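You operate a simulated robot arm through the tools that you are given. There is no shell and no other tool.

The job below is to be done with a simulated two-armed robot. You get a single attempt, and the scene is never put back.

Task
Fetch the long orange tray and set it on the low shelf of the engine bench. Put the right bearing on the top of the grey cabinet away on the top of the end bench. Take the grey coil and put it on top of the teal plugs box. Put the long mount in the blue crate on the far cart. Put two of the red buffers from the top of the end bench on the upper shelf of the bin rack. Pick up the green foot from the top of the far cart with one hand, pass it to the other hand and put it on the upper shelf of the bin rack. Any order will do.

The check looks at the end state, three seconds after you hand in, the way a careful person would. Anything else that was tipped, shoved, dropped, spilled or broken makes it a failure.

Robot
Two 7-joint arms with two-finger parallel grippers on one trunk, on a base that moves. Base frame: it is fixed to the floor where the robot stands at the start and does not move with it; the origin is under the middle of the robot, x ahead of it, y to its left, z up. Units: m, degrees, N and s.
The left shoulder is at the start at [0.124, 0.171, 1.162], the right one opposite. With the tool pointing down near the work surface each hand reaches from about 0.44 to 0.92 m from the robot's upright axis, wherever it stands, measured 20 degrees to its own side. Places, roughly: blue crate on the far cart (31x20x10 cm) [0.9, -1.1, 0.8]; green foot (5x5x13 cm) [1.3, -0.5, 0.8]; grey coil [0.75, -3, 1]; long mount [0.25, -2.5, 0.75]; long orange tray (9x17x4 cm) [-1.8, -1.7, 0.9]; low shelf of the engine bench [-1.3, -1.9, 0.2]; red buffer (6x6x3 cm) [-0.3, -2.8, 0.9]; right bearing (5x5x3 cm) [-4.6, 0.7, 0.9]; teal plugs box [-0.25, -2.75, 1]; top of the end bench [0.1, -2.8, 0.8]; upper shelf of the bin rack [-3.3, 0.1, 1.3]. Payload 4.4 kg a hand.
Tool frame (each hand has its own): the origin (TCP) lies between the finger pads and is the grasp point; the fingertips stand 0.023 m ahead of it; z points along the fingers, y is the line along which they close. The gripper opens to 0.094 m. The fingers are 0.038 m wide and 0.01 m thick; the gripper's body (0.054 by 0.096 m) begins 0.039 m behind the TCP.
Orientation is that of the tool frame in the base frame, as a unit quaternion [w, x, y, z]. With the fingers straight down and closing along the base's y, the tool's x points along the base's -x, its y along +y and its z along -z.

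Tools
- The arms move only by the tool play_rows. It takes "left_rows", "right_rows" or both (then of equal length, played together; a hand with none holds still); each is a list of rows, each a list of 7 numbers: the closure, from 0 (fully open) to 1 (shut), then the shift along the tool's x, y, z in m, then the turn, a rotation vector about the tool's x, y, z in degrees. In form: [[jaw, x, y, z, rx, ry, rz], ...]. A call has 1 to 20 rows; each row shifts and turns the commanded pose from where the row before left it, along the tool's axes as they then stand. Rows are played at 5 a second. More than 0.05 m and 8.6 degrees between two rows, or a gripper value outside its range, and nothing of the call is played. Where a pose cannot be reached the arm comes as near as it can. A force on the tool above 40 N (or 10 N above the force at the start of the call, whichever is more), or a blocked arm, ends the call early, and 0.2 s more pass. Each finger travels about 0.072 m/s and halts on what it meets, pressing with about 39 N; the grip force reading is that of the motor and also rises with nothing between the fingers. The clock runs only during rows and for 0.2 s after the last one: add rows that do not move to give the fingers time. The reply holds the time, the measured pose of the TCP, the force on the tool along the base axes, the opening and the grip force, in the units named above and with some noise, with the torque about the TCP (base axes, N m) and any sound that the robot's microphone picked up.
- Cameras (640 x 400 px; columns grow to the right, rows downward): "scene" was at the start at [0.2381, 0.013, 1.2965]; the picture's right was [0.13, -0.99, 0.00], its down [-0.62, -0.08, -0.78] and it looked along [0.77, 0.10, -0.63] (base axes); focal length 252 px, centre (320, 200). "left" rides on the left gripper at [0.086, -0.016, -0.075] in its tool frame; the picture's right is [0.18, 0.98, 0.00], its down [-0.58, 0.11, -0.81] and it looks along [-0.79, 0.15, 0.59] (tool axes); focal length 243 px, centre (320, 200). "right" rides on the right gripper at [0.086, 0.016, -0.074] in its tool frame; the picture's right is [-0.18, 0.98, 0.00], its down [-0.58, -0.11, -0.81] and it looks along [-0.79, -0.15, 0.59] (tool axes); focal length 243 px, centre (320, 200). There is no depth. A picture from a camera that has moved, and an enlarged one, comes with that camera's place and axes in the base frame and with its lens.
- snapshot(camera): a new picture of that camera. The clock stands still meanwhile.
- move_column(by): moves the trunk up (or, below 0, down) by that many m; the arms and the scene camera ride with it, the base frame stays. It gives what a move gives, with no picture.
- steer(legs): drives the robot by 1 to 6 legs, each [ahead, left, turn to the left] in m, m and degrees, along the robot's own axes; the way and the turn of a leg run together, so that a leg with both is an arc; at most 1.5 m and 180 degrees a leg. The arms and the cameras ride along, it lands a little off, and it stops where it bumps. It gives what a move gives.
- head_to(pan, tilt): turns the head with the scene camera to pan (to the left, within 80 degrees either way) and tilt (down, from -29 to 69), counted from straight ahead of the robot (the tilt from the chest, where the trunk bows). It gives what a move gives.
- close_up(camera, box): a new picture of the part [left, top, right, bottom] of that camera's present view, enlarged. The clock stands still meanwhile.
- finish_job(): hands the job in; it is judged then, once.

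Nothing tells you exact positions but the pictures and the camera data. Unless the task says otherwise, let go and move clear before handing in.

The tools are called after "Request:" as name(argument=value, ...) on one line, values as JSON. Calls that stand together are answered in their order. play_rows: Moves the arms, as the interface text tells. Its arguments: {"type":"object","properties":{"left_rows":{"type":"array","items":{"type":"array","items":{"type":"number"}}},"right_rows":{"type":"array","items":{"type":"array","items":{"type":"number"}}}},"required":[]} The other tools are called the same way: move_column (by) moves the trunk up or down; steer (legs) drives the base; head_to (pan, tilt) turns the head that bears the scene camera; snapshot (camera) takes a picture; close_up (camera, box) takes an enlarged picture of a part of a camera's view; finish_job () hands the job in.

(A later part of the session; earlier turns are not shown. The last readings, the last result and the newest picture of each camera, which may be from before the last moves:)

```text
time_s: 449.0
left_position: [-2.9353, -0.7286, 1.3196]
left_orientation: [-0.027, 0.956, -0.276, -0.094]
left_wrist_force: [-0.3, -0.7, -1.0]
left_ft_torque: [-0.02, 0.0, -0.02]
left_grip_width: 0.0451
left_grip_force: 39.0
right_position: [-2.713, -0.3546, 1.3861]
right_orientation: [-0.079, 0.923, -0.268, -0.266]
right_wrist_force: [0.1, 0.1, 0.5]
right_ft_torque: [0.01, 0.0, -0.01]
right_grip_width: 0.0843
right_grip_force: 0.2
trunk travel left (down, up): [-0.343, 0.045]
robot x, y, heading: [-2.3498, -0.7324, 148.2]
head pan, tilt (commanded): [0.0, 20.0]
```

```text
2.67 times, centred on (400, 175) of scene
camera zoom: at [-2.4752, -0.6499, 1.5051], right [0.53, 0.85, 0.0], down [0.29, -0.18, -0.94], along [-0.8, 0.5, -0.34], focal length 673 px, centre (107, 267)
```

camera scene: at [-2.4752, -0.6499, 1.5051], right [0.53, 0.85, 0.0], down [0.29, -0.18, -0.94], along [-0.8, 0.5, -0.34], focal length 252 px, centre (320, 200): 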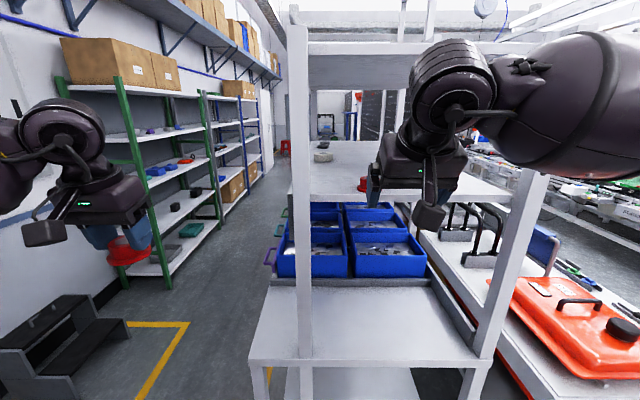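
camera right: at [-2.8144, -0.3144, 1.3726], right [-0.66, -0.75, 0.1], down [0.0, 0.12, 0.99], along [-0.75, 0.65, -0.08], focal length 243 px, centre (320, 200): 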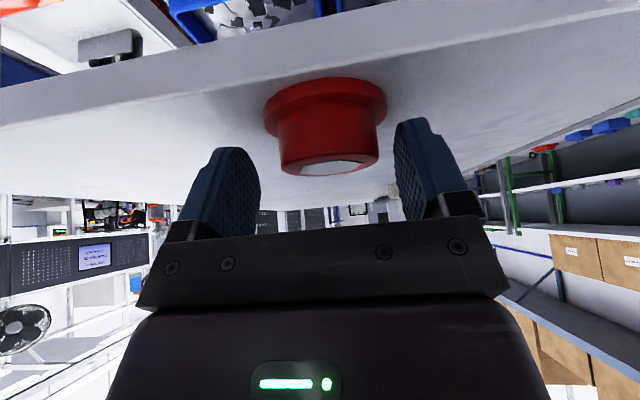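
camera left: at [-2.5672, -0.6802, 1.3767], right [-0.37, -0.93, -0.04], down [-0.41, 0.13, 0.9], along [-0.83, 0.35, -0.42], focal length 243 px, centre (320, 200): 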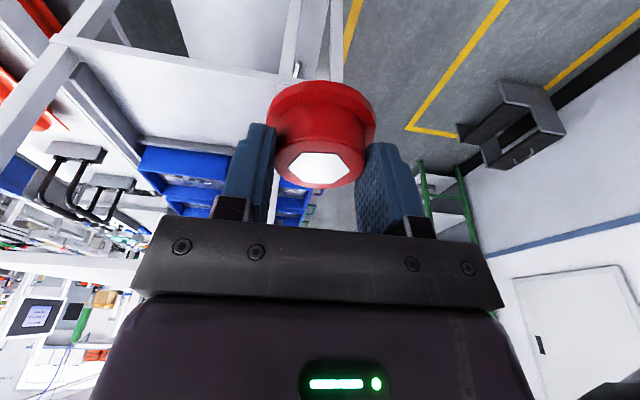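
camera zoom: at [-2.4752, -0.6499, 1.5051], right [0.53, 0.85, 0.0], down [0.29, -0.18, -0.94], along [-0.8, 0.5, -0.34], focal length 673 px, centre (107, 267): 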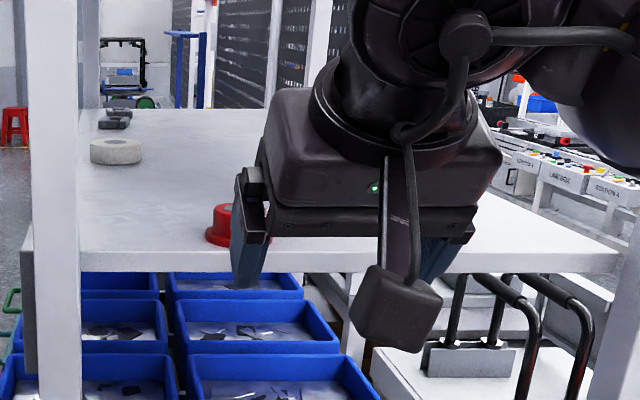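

Buffer 1 is standing on the upper shelf. Now the left-hand buffer: backing off, shifting right, then presenting it on the right half of the shelf.

Request:
steer(legs=[[-0.25, 0, 0], [0, -0.42, 0]])

Request:
play_rows(left_rows=[[0.95, 0, -0.02, -0.02, 0, -6, 0], [0.95, 0, -0.03, -0.02, 0, -6, 0], [0.95, 0, -0.03, -0.02, 0, -6, 0], [0.95, 0, -0.035, -0.01, 0, 0, 0], [0.95, 0, -0.035, 0, 0, 0, 0], [0.95, 0, -0.035, 0, 0, 0, 0], [0.95, 0, 0, 0, 0, 0, 0]], right_rows=[[0, 0.02, -0.03, 0, 0, 0, 0], [0, 0.02, -0.03, 0, 0, 0, 0], [0, 0.02, -0.03, 0, 0, 0, 0], [0, 0, -0.03, 0, 0, 0, 0], [0, 0, 0, 0, 0, 0, 0], [0, 0, 0, 0, 0, 0, 0], [0, 0, 0, 0, 0, 0, 0]])

Request:
snapshot(camera="scene")

Request:
snapshot(camera="left")

```text
time_s: 454.6
left_position: [-2.5008, -0.5043, 1.3186]
left_orientation: [-0.028, 0.956, -0.277, -0.095]
left_wrist_force: [-0.3, 0.0, -0.6]
left_ft_torque: [0.01, 0.02, -0.02]
left_grip_width: 0.045
left_grip_force: 39.4
right_position: [-2.275, -0.1319, 1.3857]
right_orientation: [-0.078, 0.922, -0.268, -0.266]
right_wrist_force: [-0.3, -0.2, 0.3]
right_ft_torque: [0.03, 0.01, -0.01]
right_grip_width: 0.0845
right_grip_force: 0.1
trunk travel left (down, up): [-0.343, 0.045]
robot x, y, heading: [-1.9126, -0.5111, 147.6]
head pan, tilt (commanded): [0.0, 20.0]
```

```text
time_s: 456.2
left_position: [-2.3824, -0.361, 1.3862]
left_orientation: [-0.071, 0.929, -0.27, -0.243]
left_wrist_force: [0.1, -0.1, -0.8]
left_ft_torque: [0.0, -0.01, -0.04]
left_grip_width: 0.0454
left_grip_force: 39.0
right_position: [-2.1674, -0.0589, 1.3543]
right_orientation: [-0.079, 0.923, -0.268, -0.266]
right_wrist_force: [-0.2, -0.2, 0.0]
right_ft_torque: [-0.01, -0.05, -0.04]
right_grip_width: 0.0939
right_grip_force: 0.0
trunk travel left (down, up): [-0.343, 0.045]
robot x, y, heading: [-1.9136, -0.5105, 147.9]
head pan, tilt (commanded): [0.0, 20.0]
```

```text
taken
camera scene: at [-2.0395, -0.4293, 1.5052], right [0.53, 0.85, 0.0], down [0.29, -0.18, -0.94], along [-0.8, 0.5, -0.34], focal length 252 px, centre (320, 200)
```

scene: 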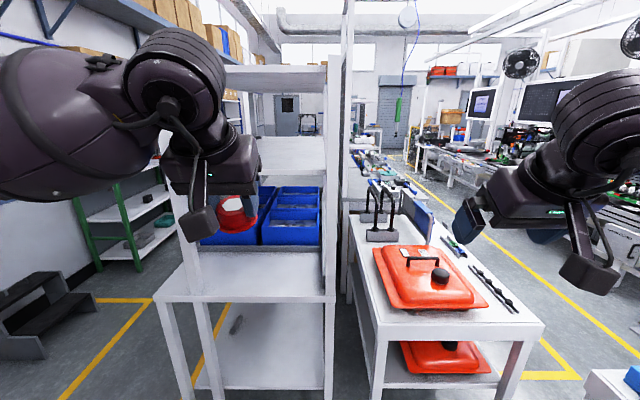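

```text
taken
camera left: at [-2.2802, -0.4058, 1.4088], right [-0.39, -0.92, -0.09], down [-0.15, -0.03, 0.99], along [-0.91, 0.4, -0.13], focal length 243 px, centre (320, 200)
```

left: 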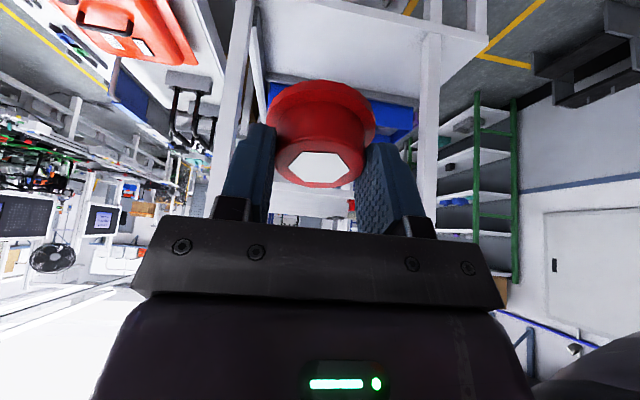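

Request:
steer(legs=[[0.25, 0, 0]])

Request:
play_rows(left_rows=[[0.95, -0.036, 0.0003, 0.0202, 0, 0, 0], [0.95, -0.036, 0.0003, 0.0202, 0, 0, 0], [0.95, -0.036, 0.0003, 0.0202, 0, 0, 0], [0.95, 0, 0, 0, 0, 0, 0]])

Request:
snapshot(camera="scene")

Request:
snapshot(camera="left")

```text
time_s: 458.0
left_position: [-2.592, -0.2268, 1.3855]
left_orientation: [-0.07, 0.929, -0.27, -0.242]
left_wrist_force: [-0.8, 0.1, -1.2]
left_ft_torque: [-0.01, -0.07, 0.0]
left_grip_width: 0.0454
left_grip_force: 39.1
right_position: [-2.3771, 0.0757, 1.3539]
right_orientation: [-0.08, 0.922, -0.27, -0.265]
right_wrist_force: [-0.5, 0.4, 0.1]
right_ft_torque: [-0.02, 0.01, 0.02]
right_grip_width: 0.0942
right_grip_force: 0.1
trunk travel left (down, up): [-0.343, 0.045]
robot x, y, heading: [-2.1236, -0.3779, 148.1]
head pan, tilt (commanded): [0.0, 20.0]
```

```text
time_s: 459.0
left_position: [-2.6935, -0.1617, 1.3865]
left_orientation: [-0.07, 0.929, -0.27, -0.243]
left_wrist_force: [-0.4, -0.7, -0.2]
left_ft_torque: [0.01, -0.02, 0.0]
left_grip_width: 0.0455
left_grip_force: 39.3
right_position: [-2.3756, 0.0749, 1.3546]
right_orientation: [-0.08, 0.922, -0.269, -0.266]
right_wrist_force: [-0.6, -1.0, -0.1]
right_ft_torque: [0.03, -0.01, 0.01]
right_grip_width: 0.0941
right_grip_force: 0.1
trunk travel left (down, up): [-0.343, 0.045]
robot x, y, heading: [-2.1208, -0.3756, 147.4]
head pan, tilt (commanded): [0.0, 20.0]
```

```text
taken
camera scene: at [-2.2476, -0.2962, 1.5053], right [0.53, 0.85, 0.0], down [0.29, -0.18, -0.94], along [-0.79, 0.5, -0.34], focal length 252 px, centre (320, 200)
```

scene: 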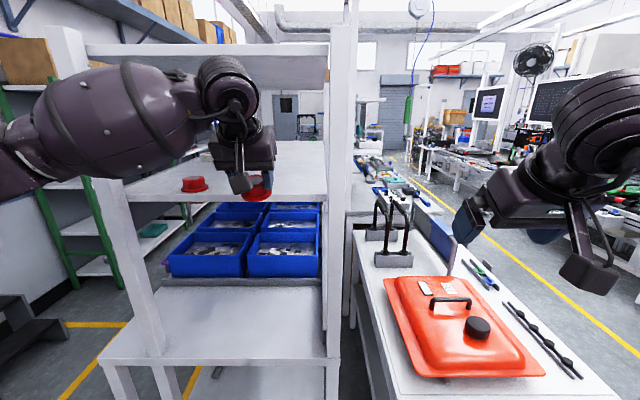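

```text
taken
camera left: at [-2.5927, -0.2067, 1.4099], right [-0.39, -0.91, -0.09], down [-0.15, -0.03, 0.99], along [-0.91, 0.4, -0.13], focal length 243 px, centre (320, 200)
```

left: 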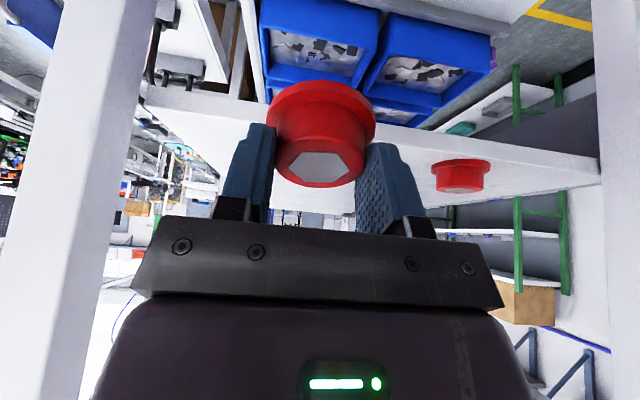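

The first buffer is visible on the shelf; continuing forward with the second.

Request:
play_rows(left_rows=[[0.95, -0.036, 0.0003, 0.0202, 0, 0, 0], [0.95, -0.036, 0.0003, 0.0202, 0, 0, 0], [0.95, -0.036, 0.0003, 0.0202, 0, 0, 0], [0.95, 0, 0, 0, 0, 0, 0]])

Request:
snapshot(camera="scene")

Request:
snapshot(camera="left")

```text
time_s: 460.0
left_position: [-2.8011, -0.0954, 1.3862]
left_orientation: [-0.071, 0.929, -0.271, -0.244]
left_wrist_force: [-0.5, -0.1, -1.0]
left_ft_torque: [0.01, 0.02, -0.04]
left_grip_width: 0.0452
left_grip_force: 39.4
right_position: [-2.3751, 0.0752, 1.3547]
right_orientation: [-0.079, 0.922, -0.269, -0.266]
right_wrist_force: [0.0, -1.2, -0.2]
right_ft_torque: [0.0, 0.0, 0.01]
right_grip_width: 0.0939
right_grip_force: 0.1
trunk travel left (down, up): [-0.343, 0.045]
robot x, y, heading: [-2.1245, -0.3787, 147.8]
head pan, tilt (commanded): [0.0, 20.0]
```

```text
taken
camera scene: at [-2.2475, -0.2968, 1.5053], right [0.53, 0.85, 0.0], down [0.29, -0.18, -0.94], along [-0.79, 0.5, -0.34], focal length 252 px, centre (320, 200)
```

scene: 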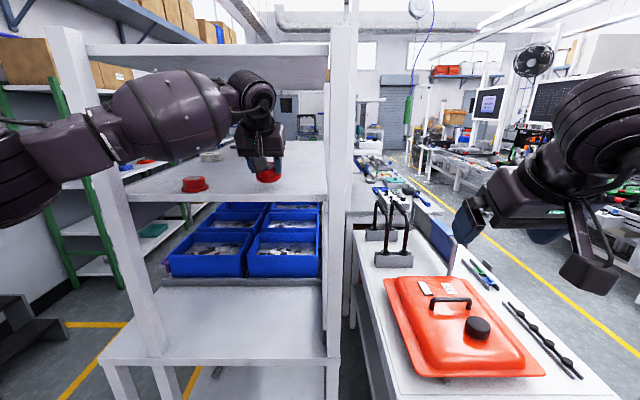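

```text
taken
camera left: at [-2.6988, -0.1412, 1.4101], right [-0.39, -0.92, -0.09], down [-0.15, -0.03, 0.99], along [-0.91, 0.4, -0.13], focal length 243 px, centre (320, 200)
```

left: 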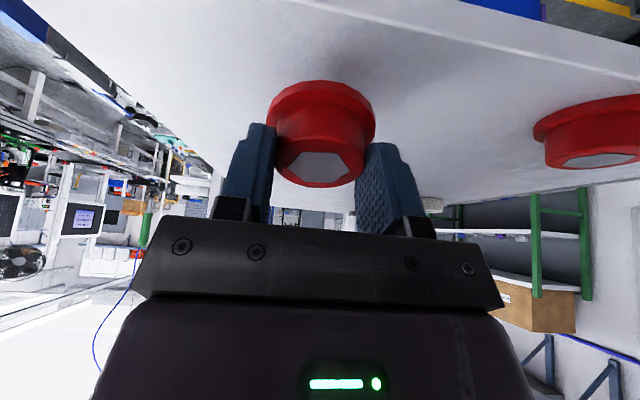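

Over the shelf. Lowering to contact.

Request:
play_rows(left_rows=[[0.95, 0.0039, 0, 0.007, 0, 0, 0], [0.95, 0.0029, 0, 0.0052, 0, 0, 0], [0.95, 0.0015, 0, 0.0026, 0, 0, 0], [0.95, 0.0015, 0, 0.0026, 0, 0, 0], [0.95, 0, 0, 0, 0, 0, 0]])

Request:
snapshot(camera="left")

```text
time_s: 461.2
left_position: [-2.802, -0.0961, 1.3663]
left_orientation: [-0.071, 0.929, -0.27, -0.243]
left_wrist_force: [0.3, 0.2, -0.8]
left_ft_torque: [-0.02, -0.02, 0.02]
left_grip_width: 0.0452
left_grip_force: 39.2
right_position: [-2.3761, 0.0759, 1.3538]
right_orientation: [-0.079, 0.922, -0.27, -0.266]
right_wrist_force: [-0.4, -0.1, 0.0]
right_ft_torque: [0.02, 0.0, -0.01]
right_grip_width: 0.094
right_grip_force: 0.0
trunk travel left (down, up): [-0.343, 0.045]
robot x, y, heading: [-2.1201, -0.377, 147.6]
head pan, tilt (commanded): [0.0, 20.0]
```

```text
taken
camera left: at [-2.6987, -0.1409, 1.3895], right [-0.39, -0.92, -0.09], down [-0.15, -0.03, 0.99], along [-0.91, 0.4, -0.13], focal length 243 px, centre (320, 200)
```

left: 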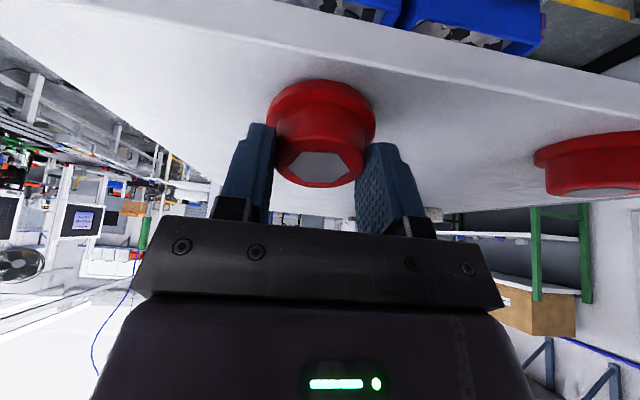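

Request:
play_rows(left_rows=[[0.95, 0.0012, 0, 0.0022, 0, 0, 0], [0.95, 0.0012, 0, 0.0022, 0, 0, 0], [0.95, 0, 0, 0, 0, 0, 0]])

```text
time_s: 462.0
left_position: [-2.8008, -0.0963, 1.3653]
left_orientation: [-0.074, 0.928, -0.27, -0.247]
left_wrist_force: [-6.7, 1.9, 26.2]
left_ft_torque: [-0.03, 0.06, -0.02]
left_grip_width: 0.0451
left_grip_force: 39.2
right_position: [-2.3739, 0.0748, 1.3562]
right_orientation: [-0.079, 0.922, -0.269, -0.267]
right_wrist_force: [0.2, 0.2, -0.8]
right_ft_torque: [0.01, 0.02, -0.03]
right_grip_width: 0.0943
right_grip_force: 0.0
trunk travel left (down, up): [-0.343, 0.045]
robot x, y, heading: [-2.1202, -0.3796, 147.7]
head pan, tilt (commanded): [0.0, 20.0]
```

The buffer's near edge touches. Easing up slightly and opening so it settles flat.

Request:
play_rows(left_rows=[[0.95, -0.0012, 0, -0.0022, 0, 0, 0], [0.8, 0, 0, 0, 0, 0, 0], [0.6, 0, 0, 0, 0, 0, 0], [0.5, 0, 0, 0, 0, 0, 0], [0.4, 0, 0, 0, 0, 0, 0], [0.25, 0, 0, 0, 0, 0, 0], [0.2, 0, 0, 0, 0, 0, 0]])

Request:
snapshot(camera="left")

Request:
close_up(camera="scene", box=[120, 110, 360, 260])

```text
time_s: 463.6
left_position: [-2.8009, -0.0959, 1.3627]
left_orientation: [-0.071, 0.929, -0.271, -0.243]
left_wrist_force: [-0.1, 0.7, 1.0]
left_ft_torque: [-0.02, -0.01, -0.02]
left_grip_width: 0.0752
left_grip_force: 0.2
right_position: [-2.3749, 0.0749, 1.3535]
right_orientation: [-0.079, 0.922, -0.269, -0.266]
right_wrist_force: [-0.8, -0.2, -0.7]
right_ft_torque: [0.0, -0.02, 0.01]
right_grip_width: 0.0941
right_grip_force: 0.1
trunk travel left (down, up): [-0.343, 0.045]
robot x, y, heading: [-2.1216, -0.3789, 147.8]
head pan, tilt (commanded): [0.0, 20.0]
```

```text
taken
camera left: at [-2.6986, -0.141, 1.3868], right [-0.39, -0.92, -0.09], down [-0.15, -0.03, 0.99], along [-0.91, 0.4, -0.13], focal length 243 px, centre (320, 200)
```

left: 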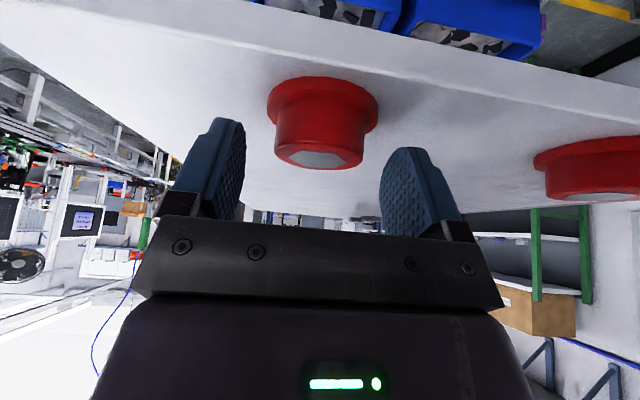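

```text
2.67 times, centred on (240, 185) of scene
camera zoom: at [-2.2478, -0.2958, 1.5052], right [0.53, 0.85, 0.0], down [0.29, -0.18, -0.94], along [-0.79, 0.5, -0.34], focal length 673 px, centre (533, 240)
```

zoom: 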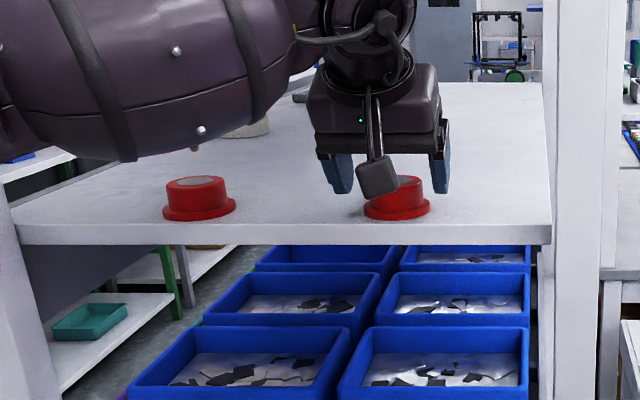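

Both buffers are standing flat on the upper shelf. Withdrawing the left hand.

Request:
play_rows(left_rows=[[0.1, 0, 0, -0.015, 0, 0, 0], [0.1, 0, 0, -0.02, 0, 0, 0], [0.1, 0.036, 0, -0.0202, 0, 0, 0], [0.1, 0.036, 0, -0.0202, 0, 0, 0], [0.1, 0.036, 0, -0.0202, 0, 0, 0], [0.1, 0.036, 0, -0.0202, 0, 0, 0], [0.1, 0.036, 0, -0.0202, 0, 0, 0], [0.1, 0.036, 0, -0.0202, 0, 0, 0], [0.1, 0, 0, 0, 0, 0, 0]])

Request:
steer(legs=[[-0.35, 0, 0]])

Request:
snapshot(camera="scene")

Request:
close_up(camera="scene", box=[180, 80, 380, 205])

```text
time_s: 465.6
left_position: [-2.5776, -0.238, 1.3937]
left_orientation: [-0.071, 0.929, -0.271, -0.243]
left_wrist_force: [0.4, -0.3, -0.7]
left_ft_torque: [0.0, 0.0, -0.02]
left_grip_width: 0.0846
left_grip_force: 0.1
right_position: [-2.3757, 0.0758, 1.3543]
right_orientation: [-0.079, 0.922, -0.27, -0.266]
right_wrist_force: [-0.5, -0.2, -0.2]
right_ft_torque: [-0.01, -0.01, -0.01]
right_grip_width: 0.094
right_grip_force: 0.1
trunk travel left (down, up): [-0.343, 0.045]
robot x, y, heading: [-2.1242, -0.3743, 147.8]
head pan, tilt (commanded): [0.0, 20.0]
```

```text
time_s: 467.9
left_position: [-2.2795, -0.4255, 1.3951]
left_orientation: [-0.07, 0.929, -0.269, -0.244]
left_wrist_force: [0.0, 0.0, 1.5]
left_ft_torque: [0.0, -0.02, -0.03]
left_grip_width: 0.0845
left_grip_force: 0.0
right_position: [-2.0796, -0.1125, 1.3553]
right_orientation: [-0.079, 0.923, -0.268, -0.266]
right_wrist_force: [0.5, -0.5, -0.2]
right_ft_torque: [0.02, 0.05, -0.01]
right_grip_width: 0.0938
right_grip_force: 0.1
trunk travel left (down, up): [-0.343, 0.045]
robot x, y, heading: [-1.8234, -0.5634, 148.0]
head pan, tilt (commanded): [0.0, 20.0]
```

```text
taken
camera scene: at [-1.9511, -0.483, 1.5053], right [0.53, 0.85, 0.0], down [0.29, -0.18, -0.94], along [-0.8, 0.5, -0.34], focal length 252 px, centre (320, 200)
```

scene: 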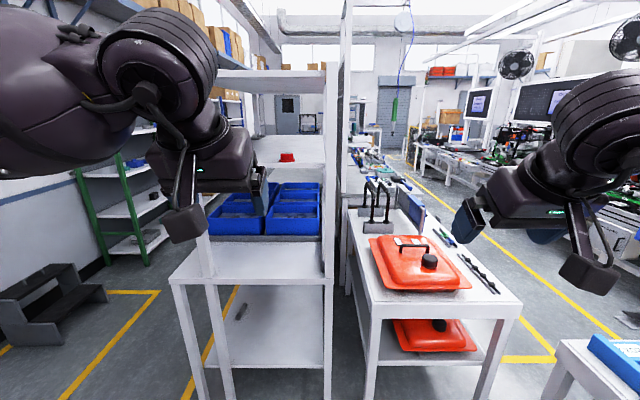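

```text
3.20 times, centred on (280, 142) of scene
camera zoom: at [-1.9511, -0.483, 1.5053], right [0.53, 0.85, 0.0], down [0.29, -0.18, -0.94], along [-0.8, 0.5, -0.34], focal length 808 px, centre (448, 384)
```

zoom: 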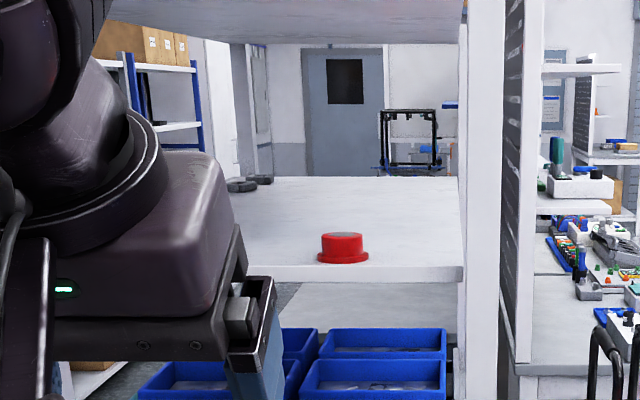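

Both buffers are done. Last: the green foot on the far cart. I return the hands to vertical, lower the trunk to normal, and drive back to the cart.

Request:
play_rows(left_rows=[[0.1, 0, 0.02, 0, 0, 7.3, 0], [0, 0, 0.02, 0, 0, 7.3, 0], [0, 0, 0.02, 0, 0, 7.3, 0], [0, 0, 0.02, 0, 0, 7.3, 0], [0, 0, 0, 0, 0, 0, 0]], right_rows=[[0, 0, 0.02, 0, 0, 8, 0], [0, 0, 0, 0, 0, 8, 0], [0, 0, 0, 0, 0, 8, 0], [0, 0, 0, 0, 0, 8, 0], [0, 0, 0, 0, 0, 0, 0]])

Request:
steer(legs=[[-0.1, -0.35, 0], [0, 0, 90], [0, 0, 90]])

Request:
move_column(by=-0.168)

Request:
head_to(pan=0, tilt=20)

Request:
snapshot(camera="scene")

```text
time_s: 469.1
left_position: [-2.3226, -0.4928, 1.3949]
left_orientation: [0.0, 0.96, -0.28, -0.001]
left_wrist_force: [-0.1, 0.4, 1.2]
left_ft_torque: [0.0, 0.04, -0.03]
left_grip_width: 0.0939
left_grip_force: 0.1
right_position: [-2.0889, -0.1275, 1.3551]
right_orientation: [-0.001, 0.96, -0.28, 0.0]
right_wrist_force: [0.9, -0.3, -0.4]
right_ft_torque: [0.01, 0.01, -0.02]
right_grip_width: 0.0941
right_grip_force: 0.1
trunk travel left (down, up): [-0.343, 0.045]
robot x, y, heading: [-1.8226, -0.5641, 147.7]
head pan, tilt (commanded): [0.0, 20.0]
```

```text
time_s: 480.4
left_position: [-1.0578, -0.3942, 1.395]
left_orientation: [0.001, 0.28, 0.96, 0.0]
left_wrist_force: [-0.2, 0.3, 0.5]
left_ft_torque: [0.02, 0.01, 0.06]
left_grip_width: 0.0941
left_grip_force: 0.0
right_position: [-1.2907, -0.7585, 1.355]
right_orientation: [0.001, 0.281, 0.96, -0.002]
right_wrist_force: [0.4, 0.2, 0.7]
right_ft_torque: [0.01, -0.02, 0.0]
right_grip_width: 0.0938
right_grip_force: 0.1
trunk travel left (down, up): [-0.343, 0.045]
robot x, y, heading: [-1.5534, -0.3188, -32.5]
head pan, tilt (commanded): [0.0, 20.0]
```

```text
time_s: 482.3
left_position: [-1.06, -0.3929, 1.228]
left_orientation: [0.003, 0.281, 0.96, -0.002]
left_wrist_force: [-0.7, -0.2, 0.6]
left_ft_torque: [0.0, 0.0, 0.0]
left_grip_width: 0.0941
left_grip_force: 0.2
right_position: [-1.2917, -0.7573, 1.1877]
right_orientation: [0.002, 0.282, 0.96, -0.002]
right_wrist_force: [-0.1, 0.3, 0.2]
right_ft_torque: [-0.04, -0.04, -0.04]
right_grip_width: 0.0938
right_grip_force: 0.1
trunk travel left (down, up): [-0.175, 0.213]
robot x, y, heading: [-1.5567, -0.3184, -32.1]
head pan, tilt (commanded): [0.0, 20.0]
```

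```text
time_s: 482.9
left_position: [-1.0581, -0.394, 1.2263]
left_orientation: [0.001, 0.281, 0.96, 0.0]
left_wrist_force: [-0.1, -0.2, 0.0]
left_ft_torque: [0.02, -0.02, 0.01]
left_grip_width: 0.094
left_grip_force: 0.2
right_position: [-1.2904, -0.7575, 1.1862]
right_orientation: [0.001, 0.281, 0.96, -0.001]
right_wrist_force: [-0.5, 0.2, -0.1]
right_ft_torque: [-0.02, -0.05, 0.0]
right_grip_width: 0.0942
right_grip_force: 0.1
trunk travel left (down, up): [-0.175, 0.213]
robot x, y, heading: [-1.5536, -0.3222, -32.2]
head pan, tilt (commanded): [0.0, 20.0]
```

```text
taken
camera scene: at [-1.3468, -0.4513, 1.3265], right [-0.53, -0.84, 0.0], down [-0.29, 0.18, -0.94], along [0.79, -0.5, -0.34], focal length 252 px, centre (320, 200)
```

scene: 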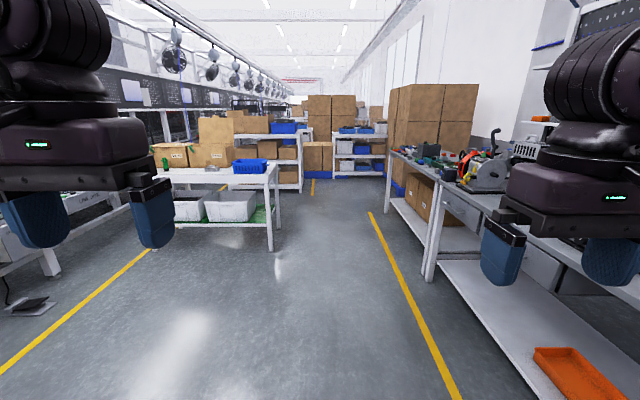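

Open floor ahead. Driving diagonally to stand in front of the far cart near the green foot.

Request:
steer(legs=[[1.3, 0.8, 0], [0.42, 0.4, 0]])

Request:
head_to(pan=5, tilt=35)

Request:
snapshot(camera="scene")

Request:
snapshot(camera="left")

Request:
snapshot(camera="right")

```text
refused: leg 1 is longer than a leg can be; nothing moved
```

```text
time_s: 483.6
left_position: [-1.0579, -0.3938, 1.226]
left_orientation: [0.001, 0.281, 0.96, 0.0]
left_wrist_force: [0.0, 0.1, 0.6]
left_ft_torque: [-0.01, -0.02, 0.02]
left_grip_width: 0.0943
left_grip_force: 0.0
right_position: [-1.2911, -0.7583, 1.1862]
right_orientation: [0.001, 0.281, 0.96, -0.001]
right_wrist_force: [0.0, -0.1, 0.8]
right_ft_torque: [-0.03, -0.01, 0.02]
right_grip_width: 0.0942
right_grip_force: 0.1
trunk travel left (down, up): [-0.175, 0.213]
robot x, y, heading: [-1.5555, -0.324, -32.1]
head pan, tilt (commanded): [5.0, 35.0]
```

```text
taken
camera scene: at [-1.3472, -0.442, 1.3027], right [-0.46, -0.89, 0.0], down [-0.51, 0.26, -0.82], along [0.73, -0.38, -0.57], focal length 252 px, centre (320, 200)
```

scene: 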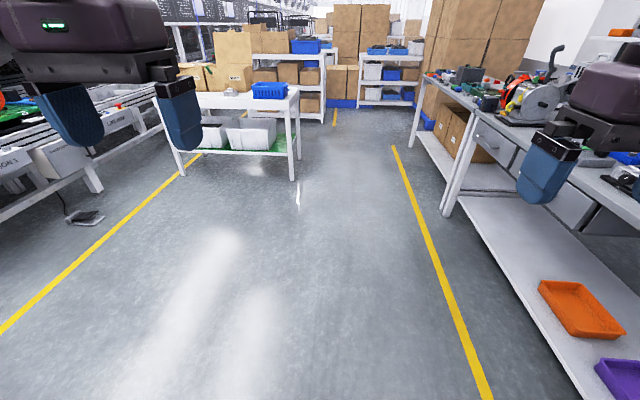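

```text
taken
camera left: at [-1.1405, -0.3596, 1.3015], right [0.37, 0.93, 0.0], down [0.55, -0.22, 0.81], along [0.75, -0.3, -0.59], focal length 243 px, centre (320, 200)
```

left: 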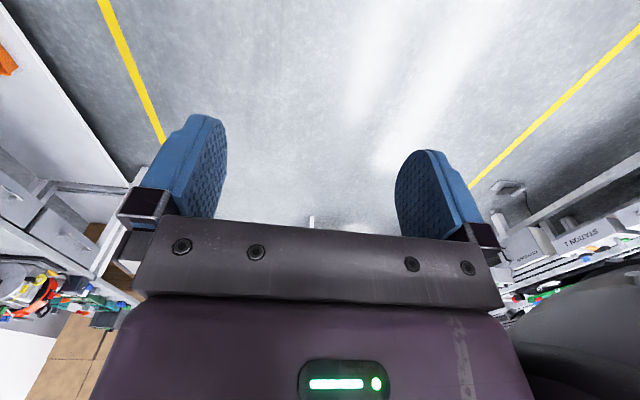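

```text
taken
camera right: at [-1.3562, -0.698, 1.2605], right [0.69, 0.73, 0.0], down [0.43, -0.4, 0.81], along [0.59, -0.55, -0.59], focal length 243 px, centre (320, 200)
```

right: 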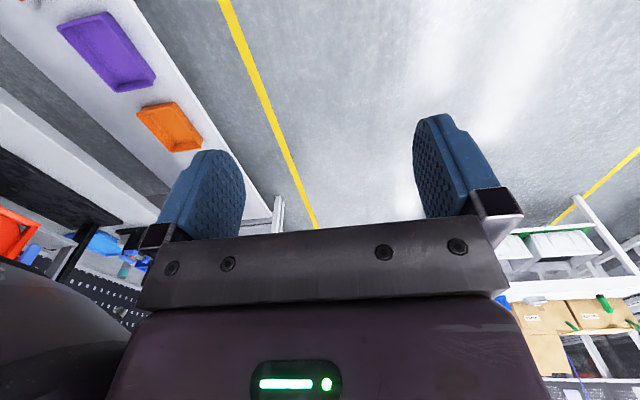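

The leg was too long; splitting it into shorter ones.

Request:
steer(legs=[[1.0, 0.6, 0], [0.72, 0.58, 0]])

Request:
head_to(pan=5, tilt=35)

Request:
snapshot(camera="scene")

Request:
snapshot(camera="left")

Request:
snapshot(camera="right")

```text
time_s: 494.7
left_position: [1.0273, -0.3219, 1.2262]
left_orientation: [0.0, 0.281, 0.96, 0.0]
left_wrist_force: [0.3, -0.6, -0.1]
left_ft_torque: [0.0, 0.02, 0.01]
left_grip_width: 0.0941
left_grip_force: 0.0
right_position: [0.7938, -0.6853, 1.1866]
right_orientation: [0.001, 0.281, 0.96, -0.001]
right_wrist_force: [-0.3, -0.2, 0.0]
right_ft_torque: [0.01, 0.01, -0.01]
right_grip_width: 0.0942
right_grip_force: 0.1
trunk travel left (down, up): [-0.175, 0.213]
robot x, y, heading: [0.5302, -0.2498, -32.4]
head pan, tilt (commanded): [5.0, 35.0]
```

```text
time_s: 495.3
left_position: [1.0267, -0.3215, 1.2274]
left_orientation: [0.002, 0.28, 0.96, 0.0]
left_wrist_force: [0.2, -1.6, -0.8]
left_ft_torque: [0.02, 0.01, 0.02]
left_grip_width: 0.0939
left_grip_force: 0.0
right_position: [0.7931, -0.6852, 1.1863]
right_orientation: [0.002, 0.282, 0.96, -0.001]
right_wrist_force: [0.3, 0.0, 0.0]
right_ft_torque: [0.01, -0.02, 0.03]
right_grip_width: 0.0942
right_grip_force: 0.1
trunk travel left (down, up): [-0.175, 0.213]
robot x, y, heading: [0.5278, -0.2469, -32.6]
head pan, tilt (commanded): [5.0, 35.0]
```

```text
taken
camera scene: at [0.7377, -0.3692, 1.3026], right [-0.46, -0.89, 0.0], down [-0.51, 0.26, -0.82], along [0.73, -0.38, -0.57], focal length 252 px, centre (320, 200)
```

scene: 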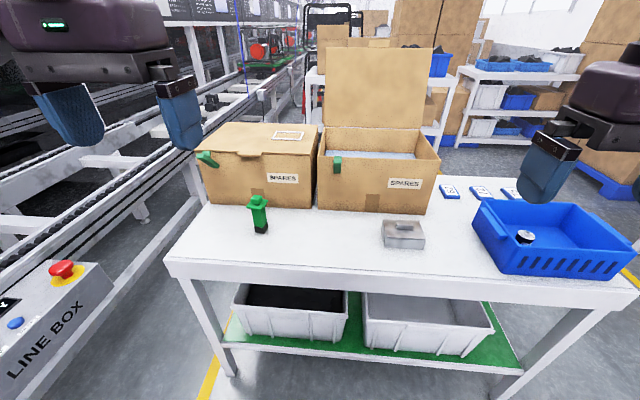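

```text
taken
camera left: at [0.9444, -0.2869, 1.3015], right [0.37, 0.93, 0.0], down [0.55, -0.22, 0.81], along [0.75, -0.3, -0.59], focal length 243 px, centre (320, 200)
```

left: 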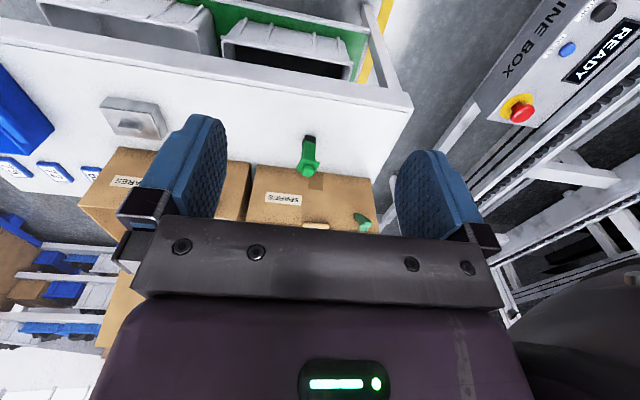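

```text
taken
camera right: at [0.7287, -0.6252, 1.2605], right [0.69, 0.73, 0.0], down [0.43, -0.4, 0.81], along [0.59, -0.55, -0.59], focal length 243 px, centre (320, 200)
```

right: 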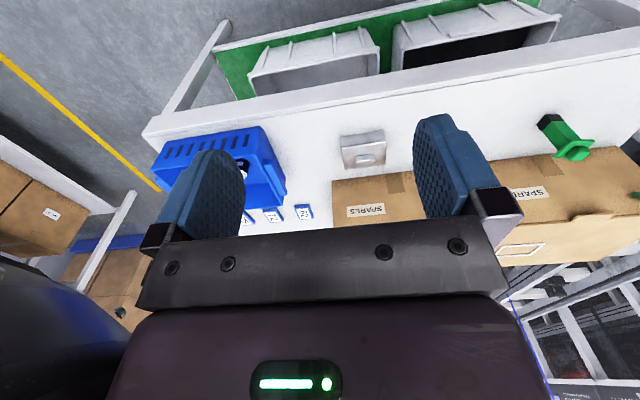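

Request:
close_up(camera="scene", box=[200, 170, 328, 250])

Request:
close_up(camera="left", box=[240, 110, 400, 210])

Request:
close_up(camera="right", box=[512, 90, 640, 170])

```text
5.00 times, centred on (264, 210) of scene
camera zoom: at [0.7377, -0.3692, 1.3026], right [-0.46, -0.89, 0.0], down [-0.51, 0.26, -0.82], along [0.73, -0.38, -0.57], focal length 1262 px, centre (600, 150)
```

zoom: 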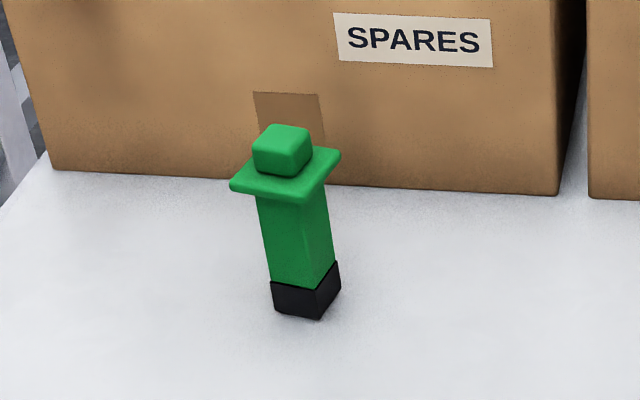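

```text
4.00 times, centred on (320, 160) of left
camera zoom: at [0.9444, -0.2869, 1.3015], right [0.37, 0.93, 0.0], down [0.55, -0.22, 0.81], along [0.75, -0.3, -0.59], focal length 970 px, centre (320, 360)
```

zoom: 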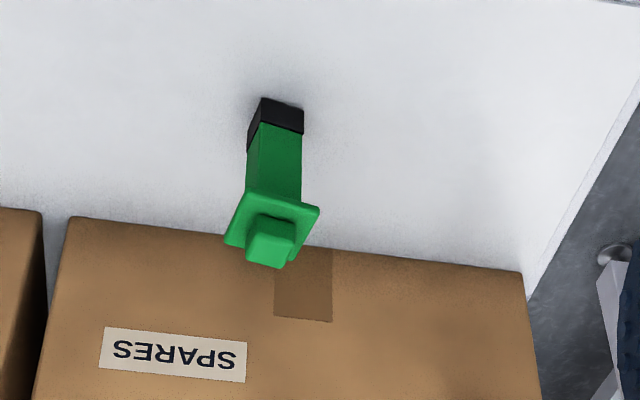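

```text
5.00 times, centred on (576, 130) of right
camera zoom: at [0.7287, -0.6252, 1.2605], right [0.69, 0.73, 0.0], down [0.43, -0.4, 0.81], along [0.59, -0.55, -0.59], focal length 1213 px, centre (-960, 550)
```

zoom: 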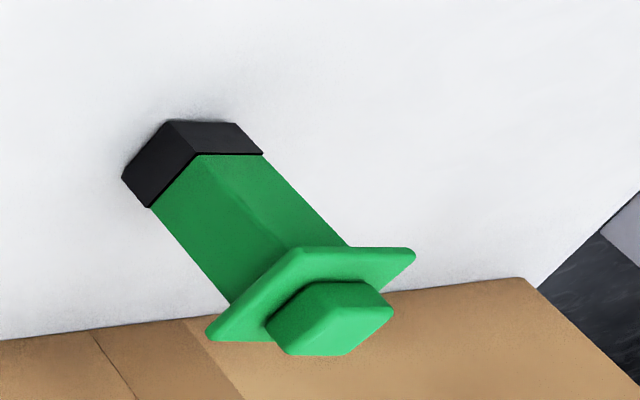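

The foot stands at about (1.332, -0.479), its faces at ±45°. I move the left hand above it, yawed to match its faces and tilted 8° away from the box behind.

Request:
play_rows(left_rows=[[0.3, 0, 0, 0, 0, 0, 6.5], [0.4, 0, 0, 0, 0, 0, 6.5], [0.4, 0, 0, 0, 0, -8, 0], [0.4, -0.0404, 0.0135, 0.0057, 0, 0, 0], [0.4, -0.0404, 0.0135, 0.0057, 0, 0, 0], [0.4, -0.0404, 0.0135, 0.0057, 0, 0, 0], [0.4, -0.0404, 0.0135, 0.0057, 0, 0, 0], [0.4, -0.0404, 0.0135, 0.0057, 0, 0, 0], [0.4, -0.0404, 0.0135, 0.0057, 0, 0, 0], [0.4, -0.0404, 0.0135, 0.0057, 0, 0, 0], [0.4, -0.0404, 0.0135, 0.0057, 0, 0, 0], [0.4, 0.0049, 0, 0.0347, 0, 0, 0], [0.4, 0.0049, 0, 0.0347, 0, 0, 0], [0.4, 0.0049, 0, 0.0347, 0, 0, 0], [0.4, 0.0049, 0, 0.0347, 0, 0, 0], [0.4, 0.0049, 0, 0.0347, 0, 0, 0], [0.4, 0, 0, 0, 0, 0, 0]])

Request:
snapshot(camera="left")

Request:
snapshot(camera="scene")

```text
time_s: 498.9
left_position: [1.3328, -0.4786, 1.0533]
left_orientation: [0.066, 0.386, 0.92, -0.028]
left_wrist_force: [-0.7, 0.1, 0.4]
left_ft_torque: [-0.01, -0.01, 0.0]
left_grip_width: 0.0563
left_grip_force: 0.0
right_position: [0.7937, -0.6828, 1.1863]
right_orientation: [0.001, 0.282, 0.96, -0.001]
right_wrist_force: [0.0, 0.1, -0.2]
right_ft_torque: [0.04, -0.03, -0.05]
right_grip_width: 0.094
right_grip_force: 0.1
trunk travel left (down, up): [-0.175, 0.213]
robot x, y, heading: [0.5313, -0.2521, -32.4]
head pan, tilt (commanded): [5.0, 35.0]
```

```text
taken
camera left: at [1.2526, -0.4204, 1.1155], right [0.57, 0.82, -0.03], down [0.4, -0.25, 0.88], along [0.71, -0.52, -0.47], focal length 243 px, centre (320, 200)
```

left: 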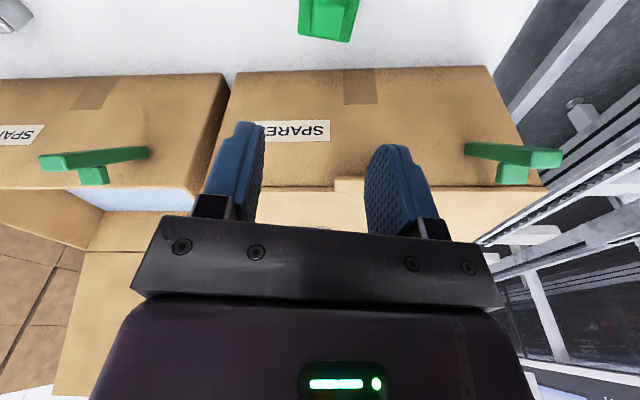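

```text
taken
camera scene: at [0.7371, -0.369, 1.3029], right [-0.46, -0.89, 0.0], down [-0.51, 0.26, -0.82], along [0.73, -0.38, -0.57], focal length 252 px, centre (320, 200)
```

scene: 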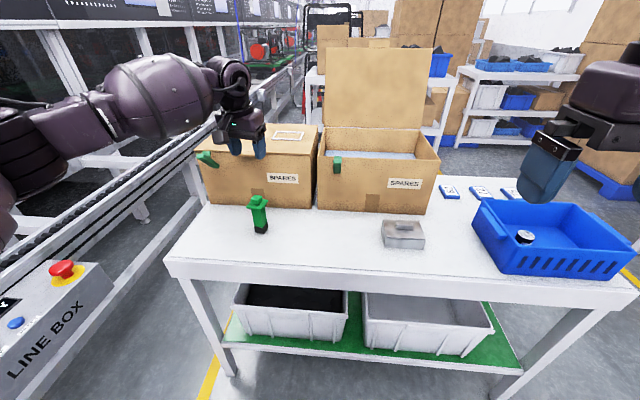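

Centred over the knob. Descending.

Request:
play_rows(left_rows=[[0.4, 0.0045, 0, 0.0317, 0, 0, 0], [0.4, 0.0045, 0, 0.0317, 0, 0, 0], [0.4, 0.0042, 0, 0.0297, 0, 0, 0], [0.4, 0, 0, 0, 0, 0, 0]])

Request:
snapshot(camera="left")

Request:
close_up(camera="scene", box=[180, 110, 340, 240])

```text
time_s: 499.9
left_position: [1.333, -0.4776, 0.9584]
left_orientation: [0.065, 0.387, 0.919, -0.029]
left_wrist_force: [-0.8, 0.4, -0.4]
left_ft_torque: [-0.03, 0.01, 0.02]
left_grip_width: 0.0565
left_grip_force: 0.0
right_position: [0.7931, -0.6853, 1.1871]
right_orientation: [0.001, 0.282, 0.959, -0.001]
right_wrist_force: [0.1, 0.6, -0.2]
right_ft_torque: [0.04, -0.01, -0.03]
right_grip_width: 0.0943
right_grip_force: 0.0
trunk travel left (down, up): [-0.175, 0.213]
robot x, y, heading: [0.5255, -0.2488, -32.3]
head pan, tilt (commanded): [5.0, 35.0]
```

```text
taken
camera left: at [1.2533, -0.4205, 1.0209], right [0.57, 0.82, -0.03], down [0.4, -0.25, 0.88], along [0.71, -0.52, -0.47], focal length 243 px, centre (320, 200)
```

left: 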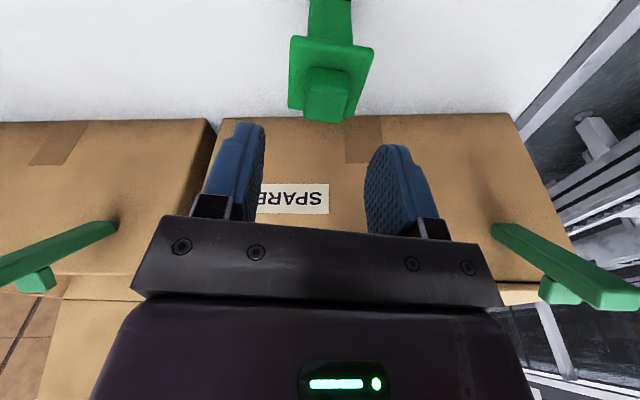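

```text
3.08 times, centred on (260, 175) of scene
camera zoom: at [0.7372, -0.369, 1.3029], right [-0.46, -0.89, 0.0], down [-0.51, 0.26, -0.82], along [0.73, -0.38, -0.57], focal length 777 px, centre (505, 277)
```

zoom: 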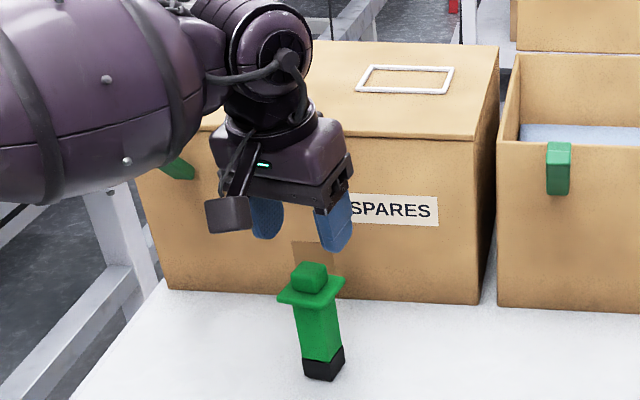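

Request:
play_rows(left_rows=[[0.4, 0.0034, 0, 0.0238, 0, 0, 0], [0.4, 0.0028, 0, 0.0198, 0, 0, 0], [0.4, 0.0011, 0, 0.0079, 0, 0, 0], [0.4, 0, 0, 0, 0, 0, 0]])

Request:
snapshot(camera="left")

Request:
close_up(camera="scene", box=[180, 110, 340, 240])

```text
time_s: 500.9
left_position: [1.3328, -0.4801, 0.906]
left_orientation: [0.066, 0.387, 0.919, -0.027]
left_wrist_force: [1.7, 0.2, -0.3]
left_ft_torque: [0.0, -0.03, -0.02]
left_grip_width: 0.0564
left_grip_force: 0.0
right_position: [0.7934, -0.6842, 1.1858]
right_orientation: [0.002, 0.281, 0.96, -0.002]
right_wrist_force: [-0.5, -0.2, 0.1]
right_ft_torque: [-0.02, 0.01, -0.02]
right_grip_width: 0.0939
right_grip_force: 0.1
trunk travel left (down, up): [-0.175, 0.213]
robot x, y, heading: [0.5269, -0.2501, -32.4]
head pan, tilt (commanded): [5.0, 35.0]
```

```text
taken
camera left: at [1.2533, -0.4209, 0.9685], right [0.57, 0.82, -0.03], down [0.4, -0.25, 0.88], along [0.71, -0.52, -0.47], focal length 243 px, centre (320, 200)
```

left: 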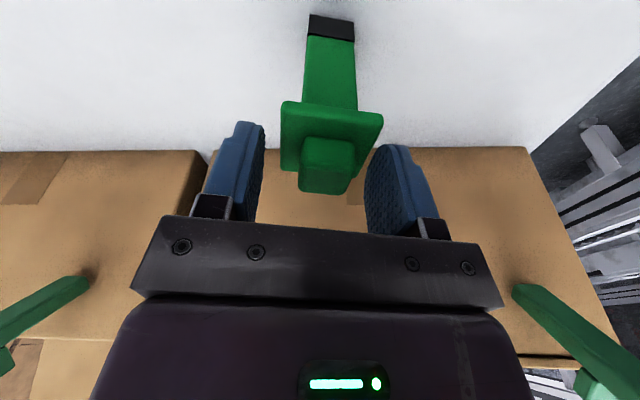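

```text
3.08 times, centred on (260, 175) of scene
camera zoom: at [0.7376, -0.3691, 1.3027], right [-0.46, -0.89, 0.0], down [-0.51, 0.26, -0.82], along [0.73, -0.38, -0.57], focal length 777 px, centre (505, 277)
```

zoom: 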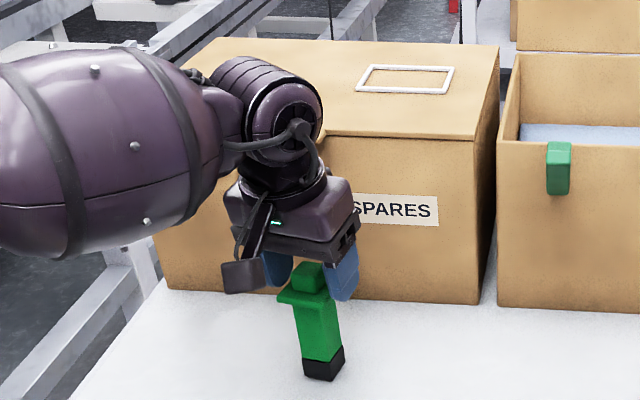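

The knob is between the fingers just above the flange. Closing.

Request:
play_rows(left_rows=[[0.5, 0, 0, 0, 0, 0, 0], [0.6, 0, 0, 0, 0, 0, 0], [0.7, 0, 0, 0, 0, 0, 0], [0.85, 0, 0, 0, 0, 0, 0], [1, 0, 0, 0, 0, 0, 0], [1, 0, 0, 0, 0, 0, 0]])

Request:
snapshot(camera="left")

Request:
close_up(camera="scene", box=[180, 110, 340, 240])

```text
time_s: 502.3
left_position: [1.3332, -0.4786, 0.9061]
left_orientation: [0.066, 0.386, 0.92, -0.028]
left_wrist_force: [0.4, 0.3, 1.0]
left_ft_torque: [-0.07, -0.01, 0.02]
left_grip_width: 0.0475
left_grip_force: 39.0
right_position: [0.7935, -0.6846, 1.1867]
right_orientation: [0.001, 0.281, 0.96, -0.002]
right_wrist_force: [0.2, 0.9, -0.2]
right_ft_torque: [0.03, -0.04, -0.02]
right_grip_width: 0.0941
right_grip_force: 0.2
trunk travel left (down, up): [-0.175, 0.213]
robot x, y, heading: [0.5296, -0.2472, -32.1]
head pan, tilt (commanded): [5.0, 35.0]
```

```text
taken
camera left: at [1.2532, -0.4211, 0.9686], right [0.57, 0.82, -0.03], down [0.4, -0.25, 0.88], along [0.71, -0.52, -0.47], focal length 243 px, centre (320, 200)
```

left: 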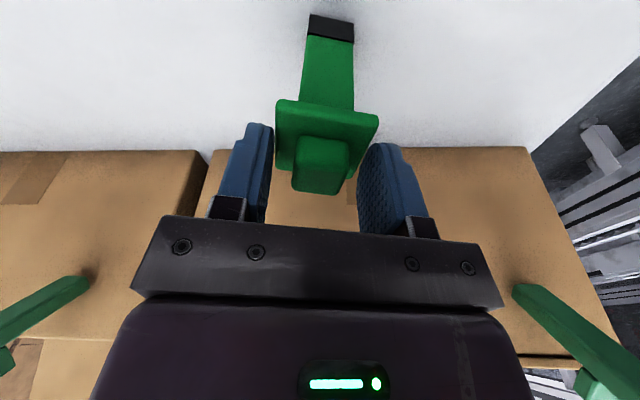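

```text
3.08 times, centred on (260, 175) of scene
camera zoom: at [0.7377, -0.3692, 1.3027], right [-0.46, -0.89, 0.0], down [-0.51, 0.26, -0.82], along [0.73, -0.38, -0.57], focal length 777 px, centre (505, 277)
```

zoom: 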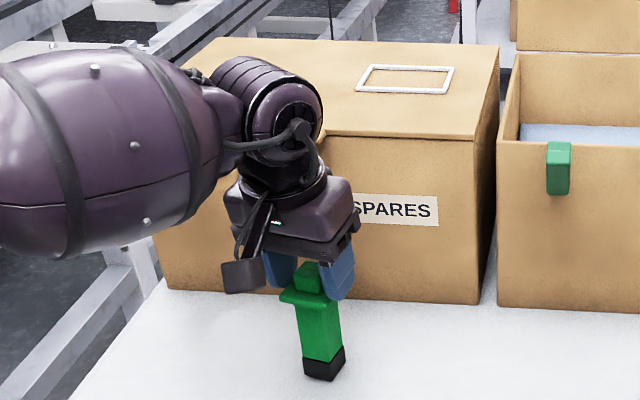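

The fingertips caught the flange edge (0.0475 m). I'll open slightly, go 2 cm lower so the pads grip the flange squarely, and close again.

Request:
play_rows(left_rows=[[0.8, 0, 0, 0, 0, 0, 0], [0.6, 0, 0, 0, 0, 0, 0], [0.4, 0, 0, 0, 0, 0, 0], [0.36, 0, 0, 0, 0, 0, 0], [0.36, 0, 0, 0, 0, 0, 0]])

Request:
snapshot(camera="left")

```text
time_s: 503.5
left_position: [1.3322, -0.481, 0.9062]
left_orientation: [0.066, 0.386, 0.92, -0.028]
left_wrist_force: [0.2, 0.3, -0.1]
left_ft_torque: [-0.02, 0.01, 0.0]
left_grip_width: 0.0601
left_grip_force: 0.0
right_position: [0.7942, -0.6849, 1.1863]
right_orientation: [0.002, 0.282, 0.96, -0.002]
right_wrist_force: [-0.1, -0.2, 0.2]
right_ft_torque: [-0.03, 0.02, 0.0]
right_grip_width: 0.094
right_grip_force: 0.0
trunk travel left (down, up): [-0.175, 0.213]
robot x, y, heading: [0.5311, -0.2481, -32.3]
head pan, tilt (commanded): [5.0, 35.0]
```

```text
taken
camera left: at [1.2533, -0.421, 0.9685], right [0.57, 0.82, -0.03], down [0.4, -0.25, 0.88], along [0.71, -0.52, -0.47], focal length 243 px, centre (320, 200)
```

left: 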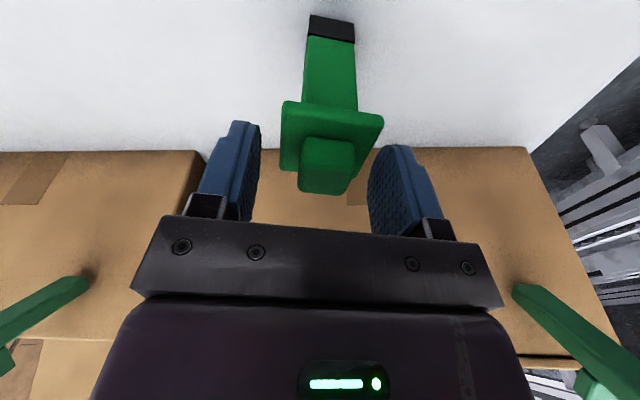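

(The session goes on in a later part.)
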